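You operate a simulated robot arm through the tools that you are given. There is no shell and no other tool. Be economical: measure what you need, move in short steps, check, and stop when the job is done.

You run a simulated robot arm. Do the job below in one go: nothing can be reset, and whatever is moved stays where it is left.

## Task
Take the white strainer and leave it on the top of the blue crate.

Only the result counts: the job must be done as asked and must still hold three seconds after the hand-in. Knocking over, shifting, dropping, spilling or breaking anything else fails it.

## Robot
A 7-joint arm with a two-finger parallel gripper, fixed in place. Base frame: the origin is at the foot of the arm, x ahead of it, y to its left, z up. Lengths are in m, angles in degrees, forces in N, time in s.
Its first joint turns from -166.0 to 166.0 degrees. Payload 4.4 kg.
The TCP is the grasp point between the finger pads, 0.023 m short of the fingertips. In the tool frame z runs along the fingers and y along their closing line. Largest opening 0.094 m; finger width 0.038, thickness 0.01; the body of the gripper, 0.054 by 0.096 m, starts 0.039 m behind the TCP.
Orientation is told as [roll, pitch, yaw] about the base's x, y, z axes, in that order, counted from this pose: with the fingers straight down and closing along the base's y, the tool's x points along the base's -x, its y along +y and its z along -z.

## Interface
- The arm moves only by the tool step_arm. Its argument "series" is a list of rows, each a list of 2 entries, a list of its own where there are three numbers: the shift along the base's x, y, z in units of 40 mm (1.0 is 40 mm), then the turn about the base's z in units of 5 degrees (1.0 is 5 degrees). In form: [[[dx, dy, dz], spin], ...]. A call has 1 to 10 rows; each row shifts and turns the commanded pose from where the row before left it. "claw" is the closure in counts, from 0 (fully open) to 255 (shut), set as the call begins (left out, the last holds). A call with a number of a shift or a turn outside -1 to 1 is refused whole. Each row takes 0.2 s and may step no farther than 0.05 m and 8.6 degrees from the row before; otherwise, or with a gripper value out of range, the whole call is refused. A pose out of reach is approached as far as the arm can. The call stops where the force on the tool passes 40 N (or 10 N more than at its start, if that is more) or the arm is blocked; 0.2 s more then pass. The fingers move at their own pace (about 0.072 m/s each) and stop on an object; they squeeze with about 23 N. The grip force told is the motor's: it shows also when the fingers shut on nothing. Time passes only in rows, and 0.2 s behind the last, so rows that do not move let the fingers close. It gives the time, the measured TCP pose, the force on the tool (base axes), the opening and the grip force at its end, in the units of the frame above (readings bear some noise).
- Cameras (640 x 400 px; columns grow to the right, rows downward): "scene" is fixed at [0.0501, 0.6511, 1.4064]; the picture's right is [-0.17, -0.98, 0.00], its down [-0.83, 0.15, -0.54] and it looks along [0.53, -0.09, -0.84] (base axes); focal length 241 px, centre (320, 200). "wrist" rides on the gripper at [0.086, 0.016, -0.074] in the tool frame; the picture's right is [-0.18, 0.98, 0.00], its down [-0.58, -0.11, -0.81] and it looks along [-0.79, -0.15, 0.59] (tool axes); focal length 243 px, centre (320, 200). There is no depth. A picture from a camera that has moved, and an enlarged one, comes with that camera's place and axes in the base frame and with its lens.
- get_image(camera): a new picture of that camera. It takes no simulated time.
- enlarge(camera, box): a new picture of the part [left, top, right, bottom] of that camera's present view, enlarged. It takes no simulated time.
- finish_job(): hands the job in; it is judged then, once.

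Go step by step. Nothing tells you positions but the pictures and the camera data: compare them with the known pose of the tool, close in by small moves and look again before you grip or let go. The budget is 90 turns and 38 pictures, counting those below and the enlarged ones. Unless the task says otherwise, let go and move clear before handing in, and close with one line.

The tools are called as a command line: name --argument value ..., lists and objects as JSON in quotes. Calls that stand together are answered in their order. step_arm: Moves the arm, as the interface text tells. Its arguments: {"type":"object","properties":{"series":{"type":"array","items":{"type":"array"}},"claw":{"type":"number"}},"required":["series"]} The other tools are called the same way: get_image (camera) takes a picture; enlarge (camera, box) takes an enlarged picture of a part of a camera's view; finish_job () hands the job in.

At the start:

```text
time_s: 0.0
tcp_pos: [0.457, 0.7611, 1.1343]
tcp_rot: [0.1, -0.1, 0.0]
wrist_force: [0.9, -0.2, -0.2]
finger_gap: 0.0938
grasp_force: 0.0
```

scene: 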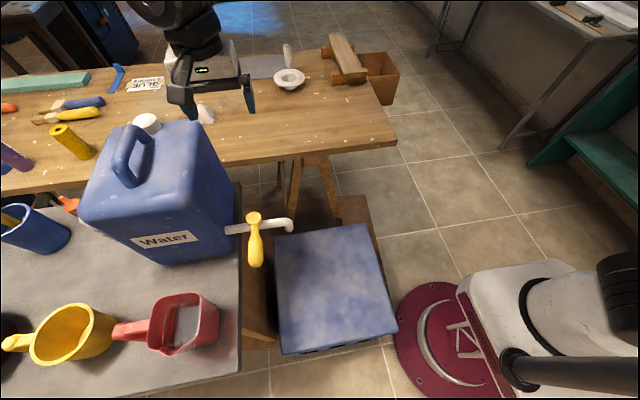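
wrist: 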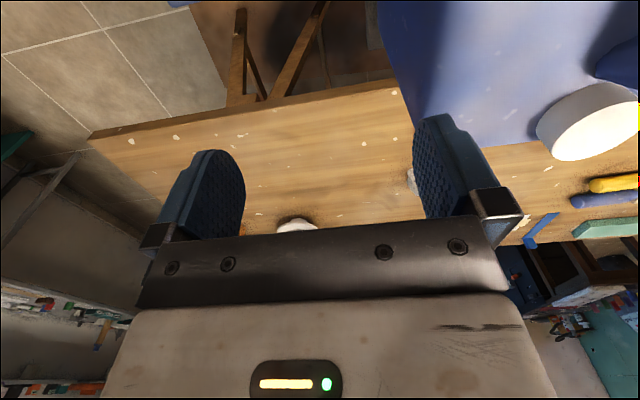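

I see a white strainer-like object near pixel (289,78) on the wooden table, and a blue box near (335,290). I'll enlarge both to be sure of what they are.

enlarge --camera "scene" --box '[180, 30, 400, 160]'

enlarge --camera "scene" --box '[220, 200, 420, 370]'

```text
2.91 times, centred on (290, 95) of scene
camera zoom: at [0.0501, 0.6511, 1.4064], right [-0.17, -0.98, 0.0], down [-0.83, 0.15, -0.54], along [0.53, -0.09, -0.84], focal length 701 px, centre (407, 506)
```

zoom: 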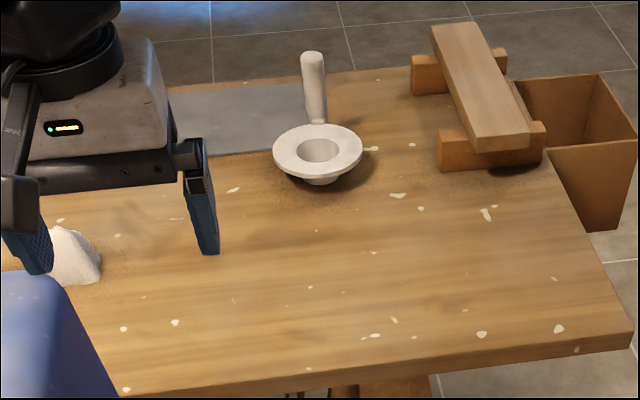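

```text
2.35 times, centred on (320, 285) of scene
camera zoom: at [0.0501, 0.6511, 1.4064], right [-0.17, -0.98, 0.0], down [-0.83, 0.15, -0.54], along [0.53, -0.09, -0.84], focal length 567 px, centre (320, 0)
```

zoom: 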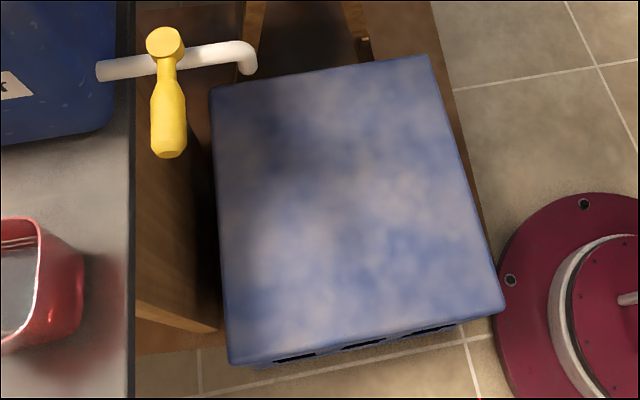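

The strainer seems to be about (0.91, 0.615), table height ~0.86, with the handle pointing away. That is close to or beyond reach, so I'll move nearer at a safe height and triangulate.

step_arm --series '[[[0.85, -0.75, 0], 0], [[0.85, -0.75, 0], 0], [[0.85, -0.75, 0], 0], [[0.85, -0.75, 0], 0], [[0.85, -0.75, 0], 0], [[0.85, -0.75, 0], 0], [[0.0, 0, 0], 0]]' --claw 0

```text
time_s: 1.6
tcp_pos: [0.6613, 0.5813, 1.1352]
tcp_rot: [0.0, 0.0, 0.0]
wrist_force: [-0.4, -0.9, -0.9]
finger_gap: 0.0939
grasp_force: 0.1
```

get_image --camera "wrist"

get_image --camera "scene"

```text
33 pictures are left
camera wrist: at [0.5749, 0.5971, 1.2088], right [0.18, 0.98, 0.0], down [0.58, -0.11, 0.81], along [0.79, -0.15, -0.59], focal length 243 px, centre (320, 200)
```

wrist: 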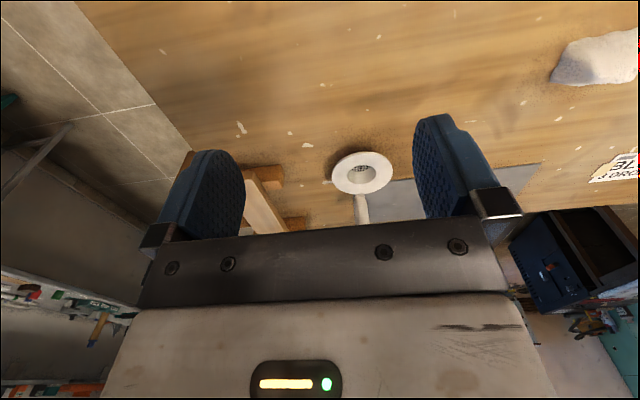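

```text
32 pictures are left
```

scene: 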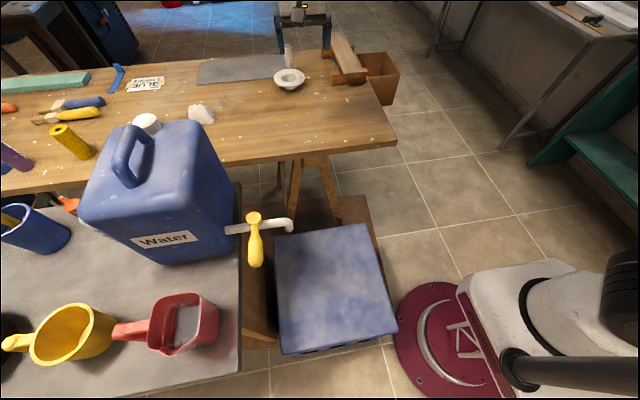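

The triangulation puts the rim centre at about (0.92, 0.612, 0.897) with radius ~0.056, so it is ~1.10 m from the base axis. I'll test how far the arm actually reaches, staying high above everything.

step_arm --series '[[[0.9, 0.0, 0], 0], [[0.9, 0.0, 0], 0], [[0.9, 0.1, 0], 0], [[0.9, 0.1, 0], 0], [[0, 0, 0], 0], [[0, 0, 0], 0]]'

```text
time_s: 3.0
tcp_pos: [0.8033, 0.5898, 1.1341]
tcp_rot: [0.0, 0.0, 0.0]
wrist_force: [-0.1, -0.1, -0.2]
finger_gap: 0.094
grasp_force: 0.1
```

At 0.997 m the arm still tracks exactly with no tilt. I'll continue outward.

step_arm --series '[[[0.5, 0.1, 0], 0], [[0.5, 0.1, 0], 0], [[0.5, 0.1, 0], 0], [[0, 0, 0], 0], [[0, 0, 0], 0]]'

get_image --camera "wrist"

```text
time_s: 4.2
tcp_pos: [0.8647, 0.5996, 1.1344]
tcp_rot: [0.0, 0.0, 0.0]
wrist_force: [-0.1, -0.5, -0.3]
finger_gap: 0.0941
grasp_force: 0.1
```

```text
31 pictures are left
camera wrist: at [0.7783, 0.6164, 1.2082], right [0.18, 0.98, 0.0], down [0.58, -0.11, 0.81], along [0.79, -0.15, -0.59], focal length 243 px, centre (320, 200)
```

wrist: 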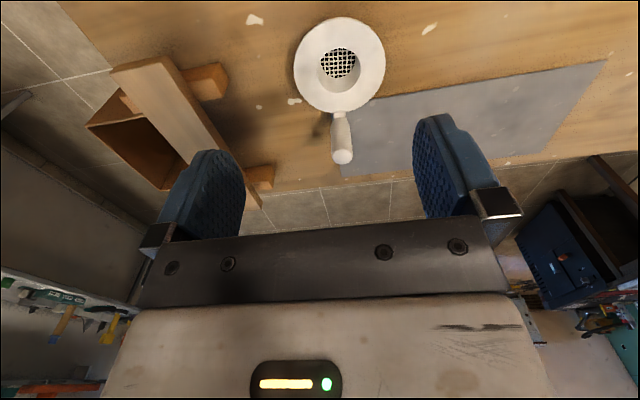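

The strainer's handle rises steeply from the far side of the rim, from about (0.98, 0.603, 0.90) to (1.003, 0.597, 0.974). Gripping that handle looks best, so I'll check reach there while still high.

step_arm --series '[[[0.7, 0.0, 0], 0], [[0.7, 0.0, 0], 0], [[0.7, 0.0, 0], 0], [[0.7, 0.0, 0], 0], [[0, 0, 0], 0], [[0, 0, 0], 0]]'

get_image --camera "wrist"

enlarge --camera "scene" --box '[220, 10, 360, 110]'

```text
time_s: 5.6
tcp_pos: [0.9778, 0.6002, 1.1353]
tcp_rot: [0.0, 0.0, 0.0]
wrist_force: [0.2, -0.5, -0.6]
finger_gap: 0.0939
grasp_force: 0.1
```

```text
30 pictures are left
camera wrist: at [0.8903, 0.6165, 1.2082], right [0.18, 0.98, 0.0], down [0.58, -0.11, 0.81], along [0.79, -0.15, -0.59], focal length 243 px, centre (320, 200)
```

wrist: 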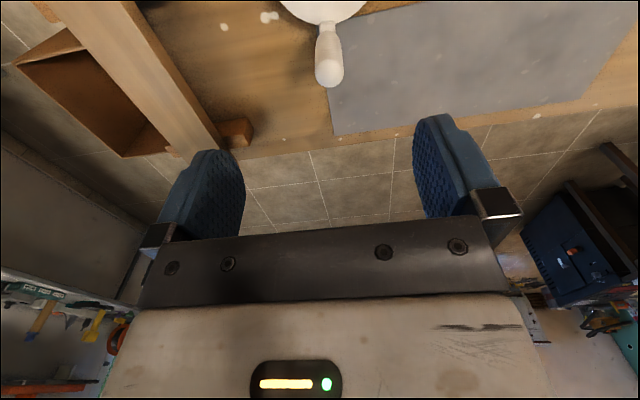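

```text
4.00 times, centred on (290, 60) of scene
camera zoom: at [0.0501, 0.6511, 1.4064], right [-0.17, -0.98, 0.0], down [-0.83, 0.15, -0.54], along [0.53, -0.09, -0.84], focal length 964 px, centre (440, 760)
```

zoom: 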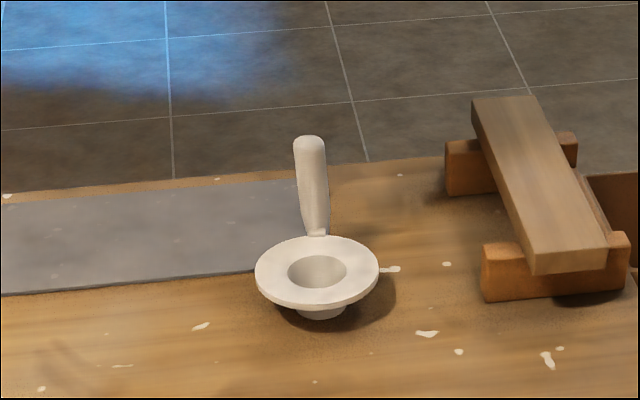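

The arm reaches 1.147 m at this height, and the handle top is at about (1.016, 0.601, 0.968). I'll move over it and descend to just above it, checking whether the pose still tracks.

step_arm --series '[[[0.6, 0.0, 0], 0], [[0, 0, -0.8], 0], [[0, 0, -0.8], 0], [[0, 0, -0.6], 0], [[0, 0, -0.4], 0], [[0, 0, 0], 0], [[0, 0, 0], 0]]'

get_image --camera "wrist"

enlarge --camera "scene" --box '[220, 10, 360, 110]'

```text
time_s: 7.2
tcp_pos: [1.0013, 0.602, 1.0311]
tcp_rot: [-0.1, 0.0, 0.0]
wrist_force: [0.2, 0.0, -0.6]
finger_gap: 0.0938
grasp_force: 0.0
```

```text
28 pictures are left
camera wrist: at [0.9141, 0.617, 1.1043], right [0.18, 0.98, 0.0], down [0.58, -0.11, 0.81], along [0.79, -0.15, -0.59], focal length 243 px, centre (320, 200)
```

wrist: 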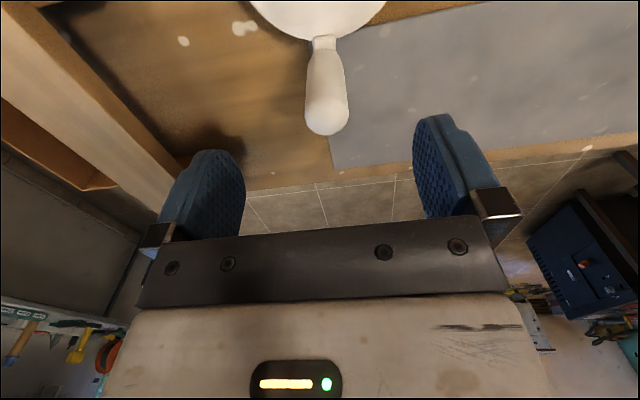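

```text
4.00 times, centred on (290, 60) of scene
camera zoom: at [0.0501, 0.6511, 1.4064], right [-0.17, -0.98, 0.0], down [-0.83, 0.15, -0.54], along [0.53, -0.09, -0.84], focal length 964 px, centre (440, 760)
```

zoom: 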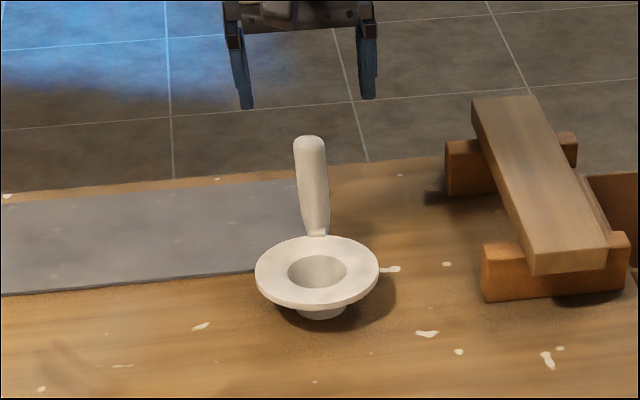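

The pose still tracks with no tilt. The handle is centred between the fingers at about x 1.005, y 0.603, so I'll descend around it to z≈0.945.

step_arm --series '[[[0.1, 0.0, -0.5], 0], [[0, 0, -0.5], 0], [[0, 0, -0.5], 0], [[0, 0, -0.35], 0], [[0, 0, -0.3], 0], [[0, 0, 0], 0], [[0, 0, 0], 0]]'

get_image --camera "wrist"

enlarge --camera "scene" --box '[220, 10, 360, 110]'

```text
time_s: 8.8
tcp_pos: [1.0038, 0.6007, 0.9442]
tcp_rot: [0.0, 0.0, 0.0]
wrist_force: [-0.2, -0.4, 0.1]
finger_gap: 0.094
grasp_force: 0.1
```

```text
26 pictures are left
camera wrist: at [0.918, 0.6172, 1.0185], right [0.18, 0.98, 0.0], down [0.58, -0.11, 0.81], along [0.79, -0.15, -0.59], focal length 243 px, centre (320, 200)
```

wrist: 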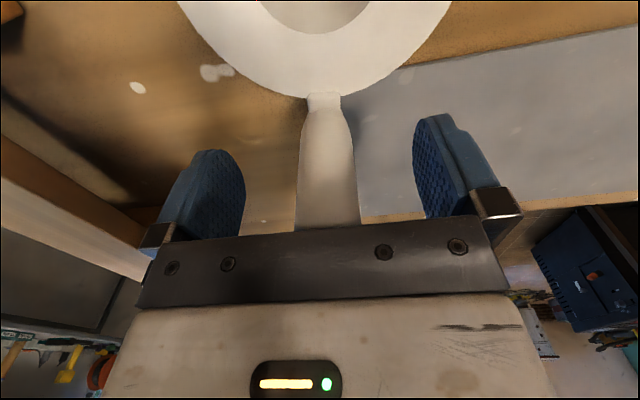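

```text
4.00 times, centred on (290, 60) of scene
camera zoom: at [0.0501, 0.6511, 1.4064], right [-0.17, -0.98, 0.0], down [-0.83, 0.15, -0.54], along [0.53, -0.09, -0.84], focal length 964 px, centre (440, 760)
```

zoom: 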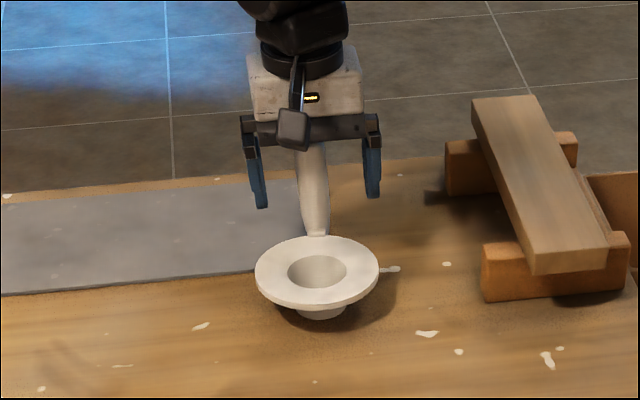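

The handle is between the fingers, about 3 mm left of centre. I'll centre and close.

step_arm --series '[[[0, 0.08, 0], 0]]'

step_arm --series '[[[0, 0, 0], 0], [[0, 0, 0], 0], [[0, 0, 0], 0], [[0, 0, 0], 0], [[0, 0, 0], 0]]' --claw 255

step_arm --series '[[[0, 0, 0.25], 0], [[0, 0, 0.5], 0], [[0, 0, 0.5], 0], [[0, 0, 0], 0]]'

get_image --camera "wrist"

enlarge --camera "scene" --box '[220, 10, 360, 110]'

```text
time_s: 9.2
tcp_pos: [1.0047, 0.6039, 0.9457]
tcp_rot: [-0.1, 0.1, 0.0]
wrist_force: [0.5, -0.7, 0.7]
finger_gap: 0.094
grasp_force: 0.0
```

```text
time_s: 10.4
tcp_pos: [1.005, 0.6046, 0.9442]
tcp_rot: [0.0, -0.1, -0.1]
wrist_force: [-0.1, 0.2, 1.1]
finger_gap: 0.0275
grasp_force: 23.2
```

```text
time_s: 11.4
tcp_pos: [1.0041, 0.6038, 0.9931]
tcp_rot: [0.0, 0.0, 0.0]
wrist_force: [-0.5, -0.3, -1.2]
finger_gap: 0.0269
grasp_force: 22.9
```

```text
24 pictures are left
camera wrist: at [0.9178, 0.6198, 1.0677], right [0.18, 0.98, 0.0], down [0.58, -0.11, 0.81], along [0.79, -0.15, -0.59], focal length 243 px, centre (320, 200)
```

wrist: 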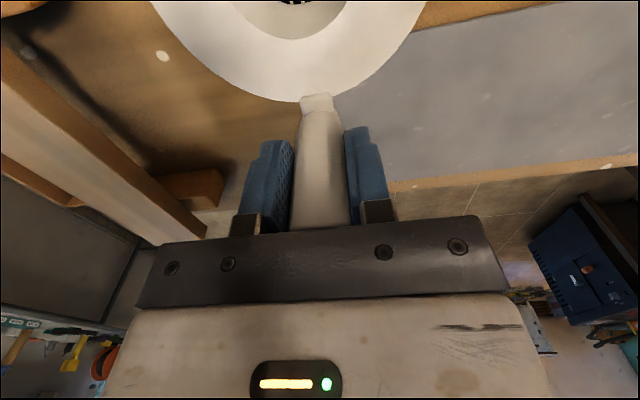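

```text
4.00 times, centred on (290, 60) of scene
camera zoom: at [0.0501, 0.6511, 1.4064], right [-0.17, -0.98, 0.0], down [-0.83, 0.15, -0.54], along [0.53, -0.09, -0.84], focal length 964 px, centre (440, 760)
```

zoom: 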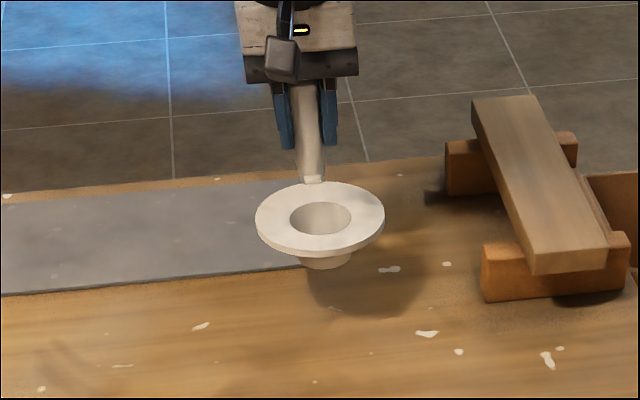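

The strainer is lifted level and firmly gripped. I'll raise it, retract toward the crate side, and turn about 80° so the wrist camera can see the crate from the side.

step_arm --series '[[[0, 0, 0.9], 0], [[0, 0, 0.9], 0], [[0, 0, 0.9], 0], [[0, 0, 0.9], 0], [[-0.9, -0.3, 0], 1], [[-0.9, -0.3, 0], 1], [[-0.9, -0.3, 0], 1], [[-0.9, -0.3, 0], 1], [[-0.9, -0.3, 0], 1], [[-0.9, -0.3, 0], 1]]'

step_arm --series '[[[-0.75, -0.25, 0], 1], [[-0.75, -0.25, 0], 1], [[-0.75, -0.25, 0], 1], [[-0.75, -0.25, 0], 1], [[-0.75, -0.25, 0], 1], [[-0.75, -0.25, 0], 1], [[-0.75, -0.25, 0], 1], [[-0.75, -0.25, 0], 1], [[-0.75, -0.25, 0], 1], [[-0.75, -0.25, 0], 1]]'

get_image --camera "wrist"

get_image --camera "scene"

```text
time_s: 13.6
tcp_pos: [0.7888, 0.5324, 1.1374]
tcp_rot: [-0.1, 0.0, 30.1]
wrist_force: [-0.2, -0.3, -2.4]
finger_gap: 0.0268
grasp_force: 23.2
```

```text
time_s: 15.8
tcp_pos: [0.4881, 0.4325, 1.1374]
tcp_rot: [0.0, 0.0, 79.9]
wrist_force: [0.3, -0.5, -0.8]
finger_gap: 0.0265
grasp_force: 23.5
```

```text
22 pictures are left
camera wrist: at [0.4577, 0.3494, 1.211], right [-0.94, 0.35, 0.0], down [0.21, 0.55, 0.81], along [0.28, 0.75, -0.59], focal length 243 px, centre (320, 200)
```

wrist: 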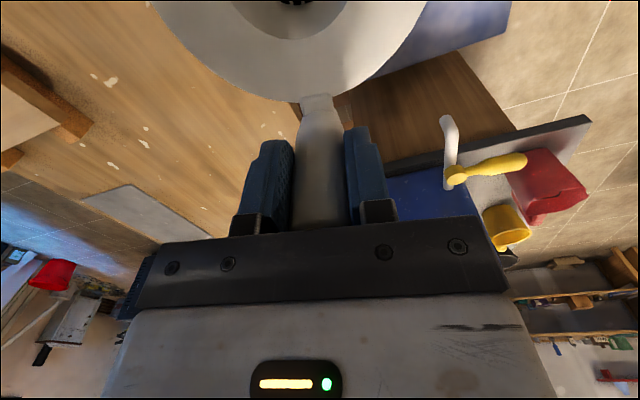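

```text
21 pictures are left
```

scene: 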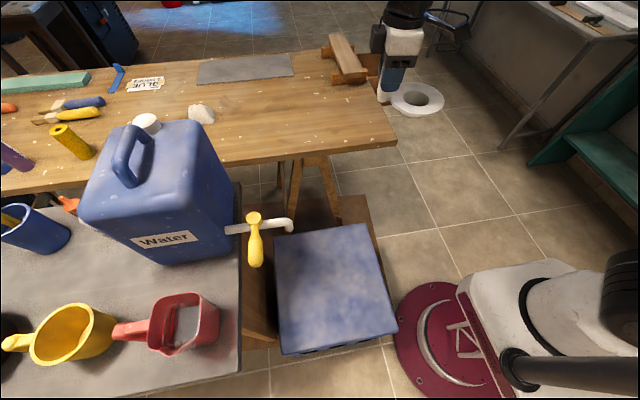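

The crate top triangulates to z≈0.46, spanning roughly x 0.07–0.49 and y 0.37–0.775. I'll aim for the strainer at about (0.26, 0.47), clear of the faucet and tables, moving the TCP over (0.33, 0.50) with yaw 30.

step_arm --series '[[[-0.4, 0.18, 0], -1], [[-0.4, 0.18, 0], -1], [[-0.4, 0.18, 0], -1], [[-0.4, 0.18, 0], -1], [[-0.4, 0.18, 0], -1], [[-0.4, 0.18, 0], -1], [[-0.4, 0.18, 0], -1], [[-0.4, 0.18, 0], -1], [[-0.4, 0.18, 0], -1], [[-0.4, 0.18, 0], -1]]'

get_image --camera "scene"

get_image --camera "wrist"

```text
time_s: 18.0
tcp_pos: [0.3294, 0.5035, 1.1384]
tcp_rot: [0.0, -0.1, 29.9]
wrist_force: [0.9, 0.7, -0.4]
finger_gap: 0.0266
grasp_force: 23.3
```

```text
20 pictures are left
```

scene: 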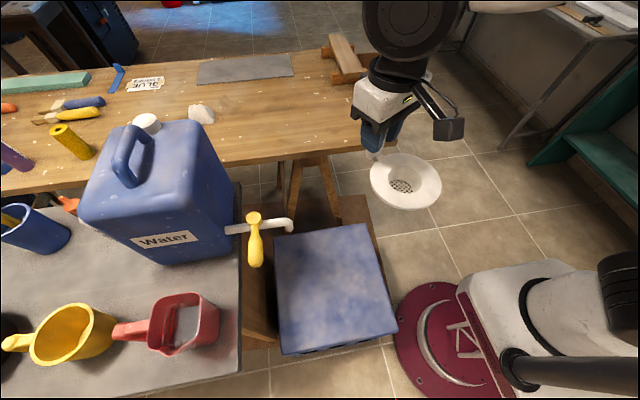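

```text
19 pictures are left
camera wrist: at [0.2456, 0.4743, 1.2123], right [-0.33, 0.94, 0.0], down [0.56, 0.2, 0.81], along [0.76, 0.27, -0.59], focal length 243 px, centre (320, 200)
```

wrist: 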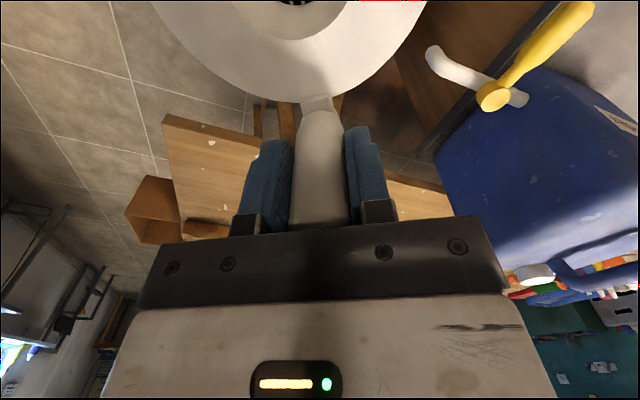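

The faucet's spout end is at about (0.34, 0.68, 0.84), which leaves ~0.1 m of clearance from my descent column. I'll start descending, shifting slightly away from it.

step_arm --series '[[[0, -0.25, -0.9], 0], [[0, -0.25, -0.9], 0], [[0, 0, -0.9], 0], [[0, 0, -0.9], 0], [[0, 0, -0.9], 0], [[0, 0, -0.9], 0], [[0, 0, -0.9], 0], [[0, 0, -0.9], 0]]'

get_image --camera "scene"

```text
time_s: 19.8
tcp_pos: [0.3287, 0.4854, 0.8507]
tcp_rot: [0.0, 0.0, 29.9]
wrist_force: [-0.4, 0.2, -1.0]
finger_gap: 0.0268
grasp_force: 22.7
```

```text
18 pictures are left
```

scene: 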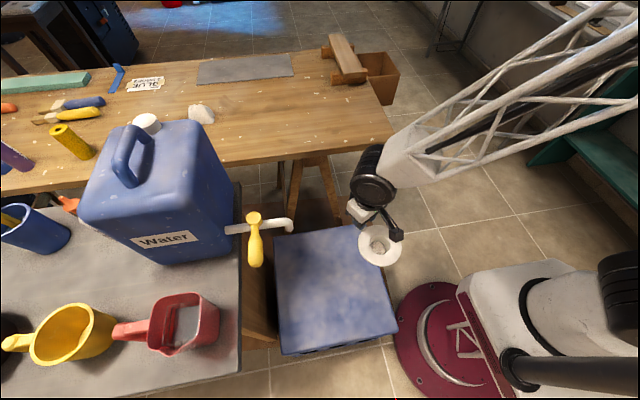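

Clearances are fine and the pose tracks. I'll continue down to z≈0.62.

step_arm --series '[[[0, 0, -0.9], 0], [[0, 0, -0.9], 0], [[0, 0, -0.9], 0], [[0, 0, -0.9], 0], [[0, 0, -0.9], 0], [[0, 0, -0.9], 0], [[0, 0, 0], 0]]'

get_image --camera "scene"

get_image --camera "wrist"

```text
time_s: 21.4
tcp_pos: [0.329, 0.4834, 0.6343]
tcp_rot: [0.0, 0.0, 30.1]
wrist_force: [-0.5, 0.2, -0.8]
finger_gap: 0.0264
grasp_force: 22.9
```

```text
17 pictures are left
```

scene: 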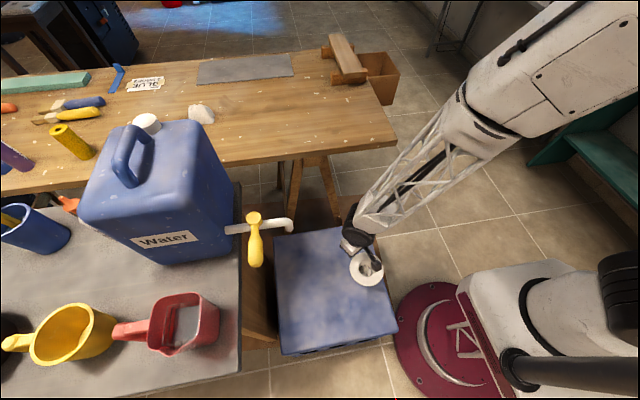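

```text
16 pictures are left
camera wrist: at [0.2466, 0.4551, 0.7081], right [-0.33, 0.94, 0.0], down [0.56, 0.2, 0.81], along [0.76, 0.27, -0.59], focal length 243 px, centre (320, 200)
```

wrist: 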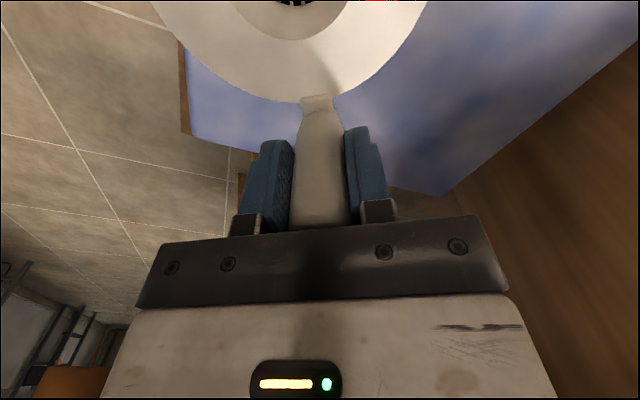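

The crate top refines to z≈0.47–0.49, so contact should come at TCP z ≈0.555–0.575. I'll shift more to the middle of the crate and approach gently.

step_arm --series '[[[-0.25, 0.5, 0], 0], [[-0.25, 0.5, 0], 0], [[0, 0, -0.4], 0], [[0, 0, -0.4], 0], [[0, 0, -0.2], 0], [[0, 0, 0], 0]]'

enlarge --camera "scene" --box '[260, 190, 420, 360]'

```text
time_s: 22.8
tcp_pos: [0.3101, 0.524, 0.5937]
tcp_rot: [0.0, 0.0, 30.0]
wrist_force: [0.9, 0.5, -1.1]
finger_gap: 0.0264
grasp_force: 22.8
```

```text
2.35 times, centred on (340, 275) of scene
camera zoom: at [0.0501, 0.6511, 1.4064], right [-0.17, -0.98, 0.0], down [-0.83, 0.15, -0.54], along [0.53, -0.09, -0.84], focal length 567 px, centre (273, 24)
```

zoom: 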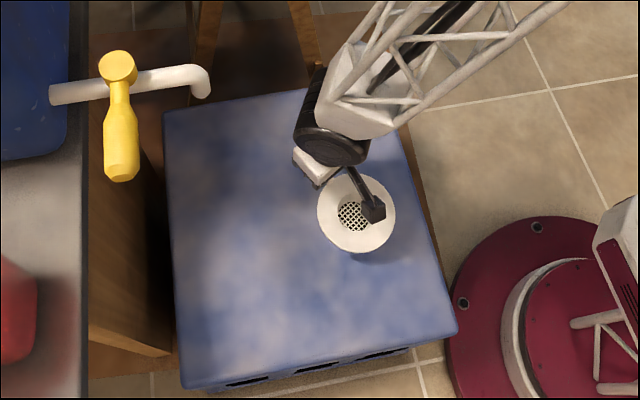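

Strainer is above the crate's mid-right with a shadow close below. I'll lower in small increments and watch the force.

step_arm --series '[[[0, 0, -0.1], 0], [[0, 0, -0.1], 0], [[0, 0, -0.1], 0]]'

step_arm --series '[[[0, 0, -0.1], 0], [[0, 0, 0], 0]]'

step_arm --series '[[[0, 0, -0.1], 0], [[0, 0, 0], 0]]'

enlarge --camera "scene" --box '[310, 220, 400, 280]'

```text
time_s: 23.6
tcp_pos: [0.3095, 0.5242, 0.5825]
tcp_rot: [0.0, 0.0, 30.0]
wrist_force: [0.6, 0.6, -1.5]
finger_gap: 0.0267
grasp_force: 23.1
```

```text
time_s: 24.2
tcp_pos: [0.3085, 0.5239, 0.5789]
tcp_rot: [0.0, 0.0, 30.0]
wrist_force: [0.3, -0.7, -1.3]
finger_gap: 0.0267
grasp_force: 23.5
```

```text
time_s: 24.8
tcp_pos: [0.3086, 0.5247, 0.5748]
tcp_rot: [0.0, 0.0, 30.0]
wrist_force: [-0.2, -0.8, -0.2]
finger_gap: 0.0267
grasp_force: 22.9
```

```text
6.67 times, centred on (355, 250) of scene
camera zoom: at [0.0501, 0.6511, 1.4064], right [-0.17, -0.98, 0.0], down [-0.83, 0.15, -0.54], along [0.53, -0.09, -0.84], focal length 1607 px, centre (87, -133)
```

zoom: 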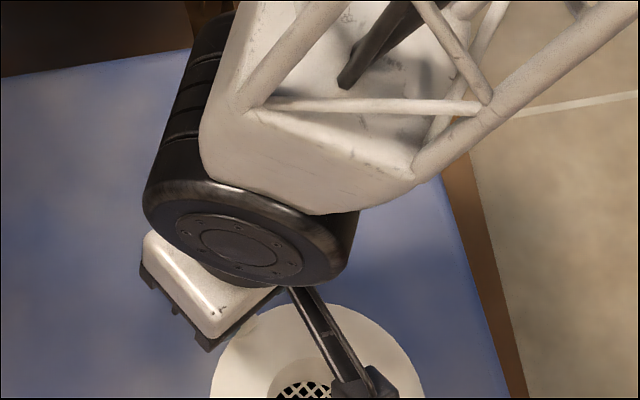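

No contact yet; I'll continue in 3–4 mm steps until the force rises.

step_arm --series '[[[0, 0, -0.08], 0], [[0, 0, 0], 0]]'

step_arm --series '[[[0, 0, -0.08], 0], [[0, 0, 0], 0]]'

step_arm --series '[[[0, 0, -0.08], 0], [[0, 0, 0], 0]]'

```text
time_s: 25.4
tcp_pos: [0.3092, 0.5245, 0.5703]
tcp_rot: [0.0, 0.0, 30.0]
wrist_force: [-0.5, -0.6, -0.7]
finger_gap: 0.0267
grasp_force: 23.2
```

```text
time_s: 26.0
tcp_pos: [0.3084, 0.5239, 0.5678]
tcp_rot: [0.0, 0.0, 30.0]
wrist_force: [0.2, 0.4, -0.7]
finger_gap: 0.0269
grasp_force: 22.9
```

```text
time_s: 26.6
tcp_pos: [0.3078, 0.5249, 0.5663]
tcp_rot: [0.0, 0.0, 30.0]
wrist_force: [-1.6, 0.0, -2.0]
finger_gap: 0.0268
grasp_force: 23.1
```

step_arm --series '[[[0, 0, -0.08], 0], [[0, 0, 0], 0]]'

get_image --camera "wrist"

```text
time_s: 27.2
tcp_pos: [0.308, 0.524, 0.5617]
tcp_rot: [-0.1, -0.1, 30.0]
wrist_force: [-0.7, -1.1, -1.0]
finger_gap: 0.0265
grasp_force: 22.7
```

```text
13 pictures are left
camera wrist: at [0.2259, 0.4948, 0.6355], right [-0.33, 0.94, 0.0], down [0.56, 0.2, 0.81], along [0.76, 0.27, -0.59], focal length 243 px, centre (320, 200)
```

wrist: 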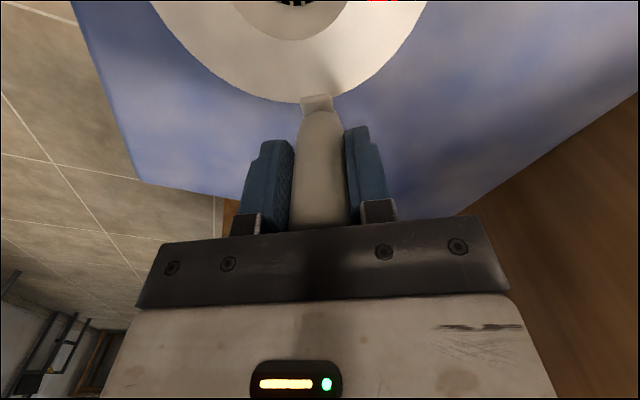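

No contact yet (bottom ≈0.477). I'll keep lowering.

step_arm --series '[[[0, 0, -0.08], 0], [[0, 0, 0], 0]]'

step_arm --series '[[[0, 0, -0.08], 0], [[0, 0, 0], 0]]'

step_arm --series '[[[0, 0, -0.08], 0], [[0, 0, 0], 0]]'

```text
time_s: 27.8
tcp_pos: [0.309, 0.5243, 0.5583]
tcp_rot: [0.0, 0.1, 30.0]
wrist_force: [-0.3, 1.1, -0.8]
finger_gap: 0.0265
grasp_force: 23.2
```

```text
time_s: 28.4
tcp_pos: [0.3095, 0.5242, 0.5551]
tcp_rot: [0.0, 0.0, 29.9]
wrist_force: [0.2, 0.8, -1.5]
finger_gap: 0.0265
grasp_force: 22.9
```

```text
time_s: 29.0
tcp_pos: [0.3099, 0.5237, 0.5512]
tcp_rot: [0.0, 0.0, 30.0]
wrist_force: [0.0, 0.2, -0.7]
finger_gap: 0.0267
grasp_force: 23.2
```

step_arm --series '[[[0, 0, -0.08], 0], [[0, 0, 0], 0]]'

step_arm --series '[[[0, 0, -0.08], 0], [[0, 0, 0], 0]]'

enlarge --camera "scene" --box '[310, 235, 390, 295]'

```text
time_s: 29.6
tcp_pos: [0.3089, 0.5238, 0.5497]
tcp_rot: [-0.1, 0.0, 30.0]
wrist_force: [0.6, -0.8, -1.9]
finger_gap: 0.0268
grasp_force: 23.1
```

```text
time_s: 30.2
tcp_pos: [0.3089, 0.5244, 0.5458]
tcp_rot: [0.0, 0.1, 30.0]
wrist_force: [-0.4, 0.0, -0.8]
finger_gap: 0.0263
grasp_force: 22.5
```

```text
6.67 times, centred on (350, 265) of scene
camera zoom: at [0.0501, 0.6511, 1.4064], right [-0.17, -0.98, 0.0], down [-0.83, 0.15, -0.54], along [0.53, -0.09, -0.84], focal length 1607 px, centre (120, -233)
```

zoom: 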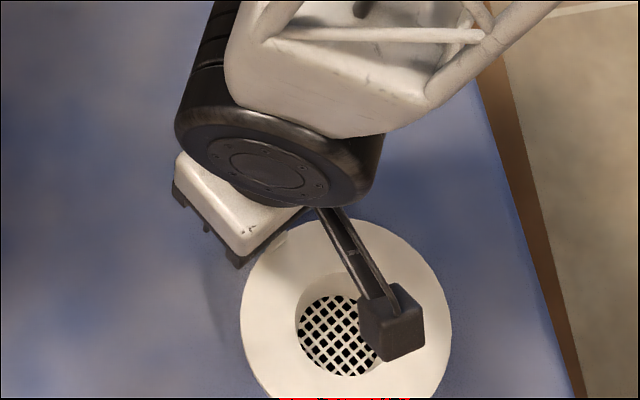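

Comparing two wrist views suggests the crate top is nearer z≈0.45, so contact should come at TCP z ≈0.53–0.54. Continuing slowly.

step_arm --series '[[[0, 0, -0.08], 0], [[0, 0, 0], 0]]'

step_arm --series '[[[0, 0, -0.08], 0], [[0, 0, 0], 0]]'

step_arm --series '[[[0, 0, -0.08], 0], [[0, 0, 0], 0]]'

```text
time_s: 30.8
tcp_pos: [0.3093, 0.5241, 0.5429]
tcp_rot: [0.0, 0.1, 30.1]
wrist_force: [0.6, 0.0, -1.6]
finger_gap: 0.0268
grasp_force: 23.2
```

```text
time_s: 31.4
tcp_pos: [0.3078, 0.5238, 0.5395]
tcp_rot: [0.0, 0.0, 30.1]
wrist_force: [0.6, 0.1, -1.0]
finger_gap: 0.0268
grasp_force: 22.4
```

```text
time_s: 32.0
tcp_pos: [0.3082, 0.5243, 0.5363]
tcp_rot: [-0.1, 0.0, 30.1]
wrist_force: [-0.4, 0.3, -0.2]
finger_gap: 0.0264
grasp_force: 22.5
```

step_arm --series '[[[0, 0, -0.08], 0], [[0, 0, 0], 0]]'

step_arm --series '[[[0, 0, -0.08], 0], [[0, 0, 0], 0]]'

get_image --camera "wrist"

```text
time_s: 32.6
tcp_pos: [0.3092, 0.5241, 0.5331]
tcp_rot: [0.0, 0.0, 30.0]
wrist_force: [4.9, 2.7, 13.1]
finger_gap: 0.0266
grasp_force: 23.4
```

```text
time_s: 33.2
tcp_pos: [0.3101, 0.5261, 0.5289]
tcp_rot: [0.0, 0.1, 30.0]
wrist_force: [4.1, 3.1, 13.7]
finger_gap: 0.0265
grasp_force: 22.7
```

```text
11 pictures are left
camera wrist: at [0.2257, 0.495, 0.6034], right [-0.33, 0.94, 0.0], down [0.56, 0.2, 0.81], along [0.76, 0.27, -0.59], focal length 243 px, centre (320, 200)
```

wrist: 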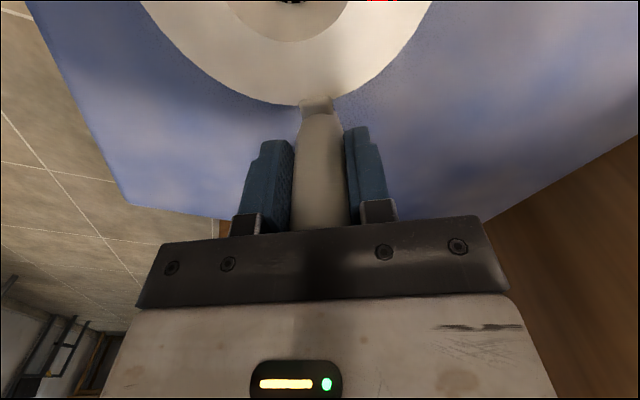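

Contact reached (~13 N). I'll back off about 2.5 mm to relieve the load, check, then release.

step_arm --series '[[[0, 0, 0.06], 0], [[0, 0, 0], 0]]'

```text
time_s: 33.8
tcp_pos: [0.3088, 0.5239, 0.5327]
tcp_rot: [0.0, -0.1, 30.0]
wrist_force: [0.2, -0.1, -0.7]
finger_gap: 0.0266
grasp_force: 23.1
```

Unloaded now; the strainer is at or within 2 mm of the surface. I'll lower 1.2 mm and open slowly in stages.

step_arm --series '[[[0, 0, -0.03], 0], [[0, 0, 0], 0]]'

step_arm --series '[[[0, 0, 0], 0], [[0, 0, 0], 0], [[0, 0, 0], 0]]' --claw 100

get_image --camera "wrist"

```text
time_s: 34.4
tcp_pos: [0.3088, 0.524, 0.5306]
tcp_rot: [0.1, 0.0, 30.0]
wrist_force: [0.4, 0.5, -1.5]
finger_gap: 0.0266
grasp_force: 23.0
```

```text
time_s: 35.2
tcp_pos: [0.3085, 0.5243, 0.531]
tcp_rot: [0.0, 0.0, 30.0]
wrist_force: [0.9, -0.3, -0.6]
finger_gap: 0.0572
grasp_force: 0.0
```

```text
10 pictures are left
camera wrist: at [0.2257, 0.4949, 0.6046], right [-0.33, 0.94, 0.0], down [0.56, 0.2, 0.81], along [0.76, 0.27, -0.59], focal length 243 px, centre (320, 200)
```

wrist: 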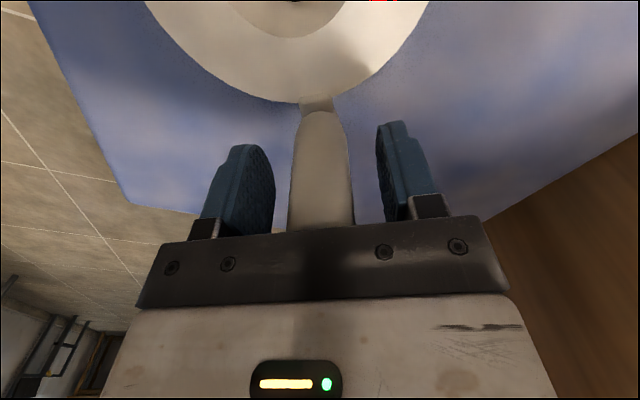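

The strainer is standing upright and free of the fingers. I'll open fully and rise straight up.

step_arm --series '[[[0, 0, 0], 0], [[0, 0, 0], 0], [[0, 0, 0.3], 0], [[0, 0, 0.5], 0], [[0, 0, 0.8], 0], [[0, 0, 0.9], 0], [[0, 0, 0.9], 0], [[0, 0, 0.9], 0], [[0, 0, 0.9], 0]]' --claw 0

step_arm --series '[[[0, -0.3, 0.9], 0], [[0, -0.3, 0.9], 0], [[0, -0.3, 0.9], 0], [[0, -0.3, 0.9], 0], [[0, -0.3, 0.9], 0], [[0.3, -0.3, 0.9], 0], [[0.3, -0.3, 0.9], 0], [[0.3, -0.3, 0.9], 0]]'

get_image --camera "scene"

enlarge --camera "scene" --box '[260, 200, 420, 360]'

```text
time_s: 37.2
tcp_pos: [0.3086, 0.5246, 0.7401]
tcp_rot: [0.0, 0.0, 30.0]
wrist_force: [-0.2, -0.2, 0.1]
finger_gap: 0.0939
grasp_force: 0.2
```

```text
time_s: 39.0
tcp_pos: [0.345, 0.4266, 1.0269]
tcp_rot: [0.0, 0.0, 30.0]
wrist_force: [0.0, -0.2, -0.5]
finger_gap: 0.094
grasp_force: 0.2
```

```text
9 pictures are left
```

scene: 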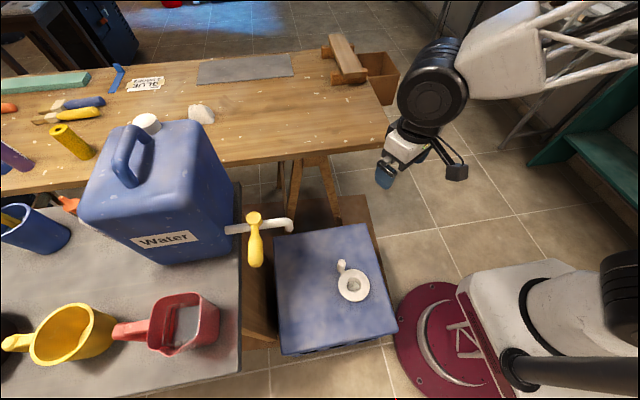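

```text
2.50 times, centred on (340, 280) of scene
camera zoom: at [0.0501, 0.6511, 1.4064], right [-0.17, -0.98, 0.0], down [-0.83, 0.15, -0.54], along [0.53, -0.09, -0.84], focal length 603 px, centre (270, 0)
```

zoom: 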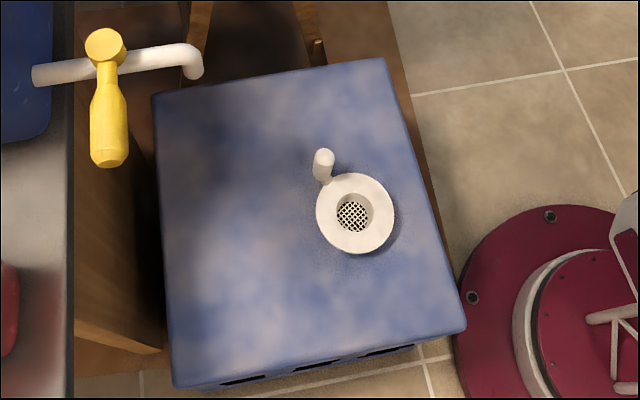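

The strainer is standing upright on the crate top, well inside its edges. Nothing else has moved and the arm is clear, so I'm handing in.

finish_job

```text
The job is handed in.
```

The white strainer is standing upright on top of the blue crate, the arm is clear of it, and nothing else was moved.
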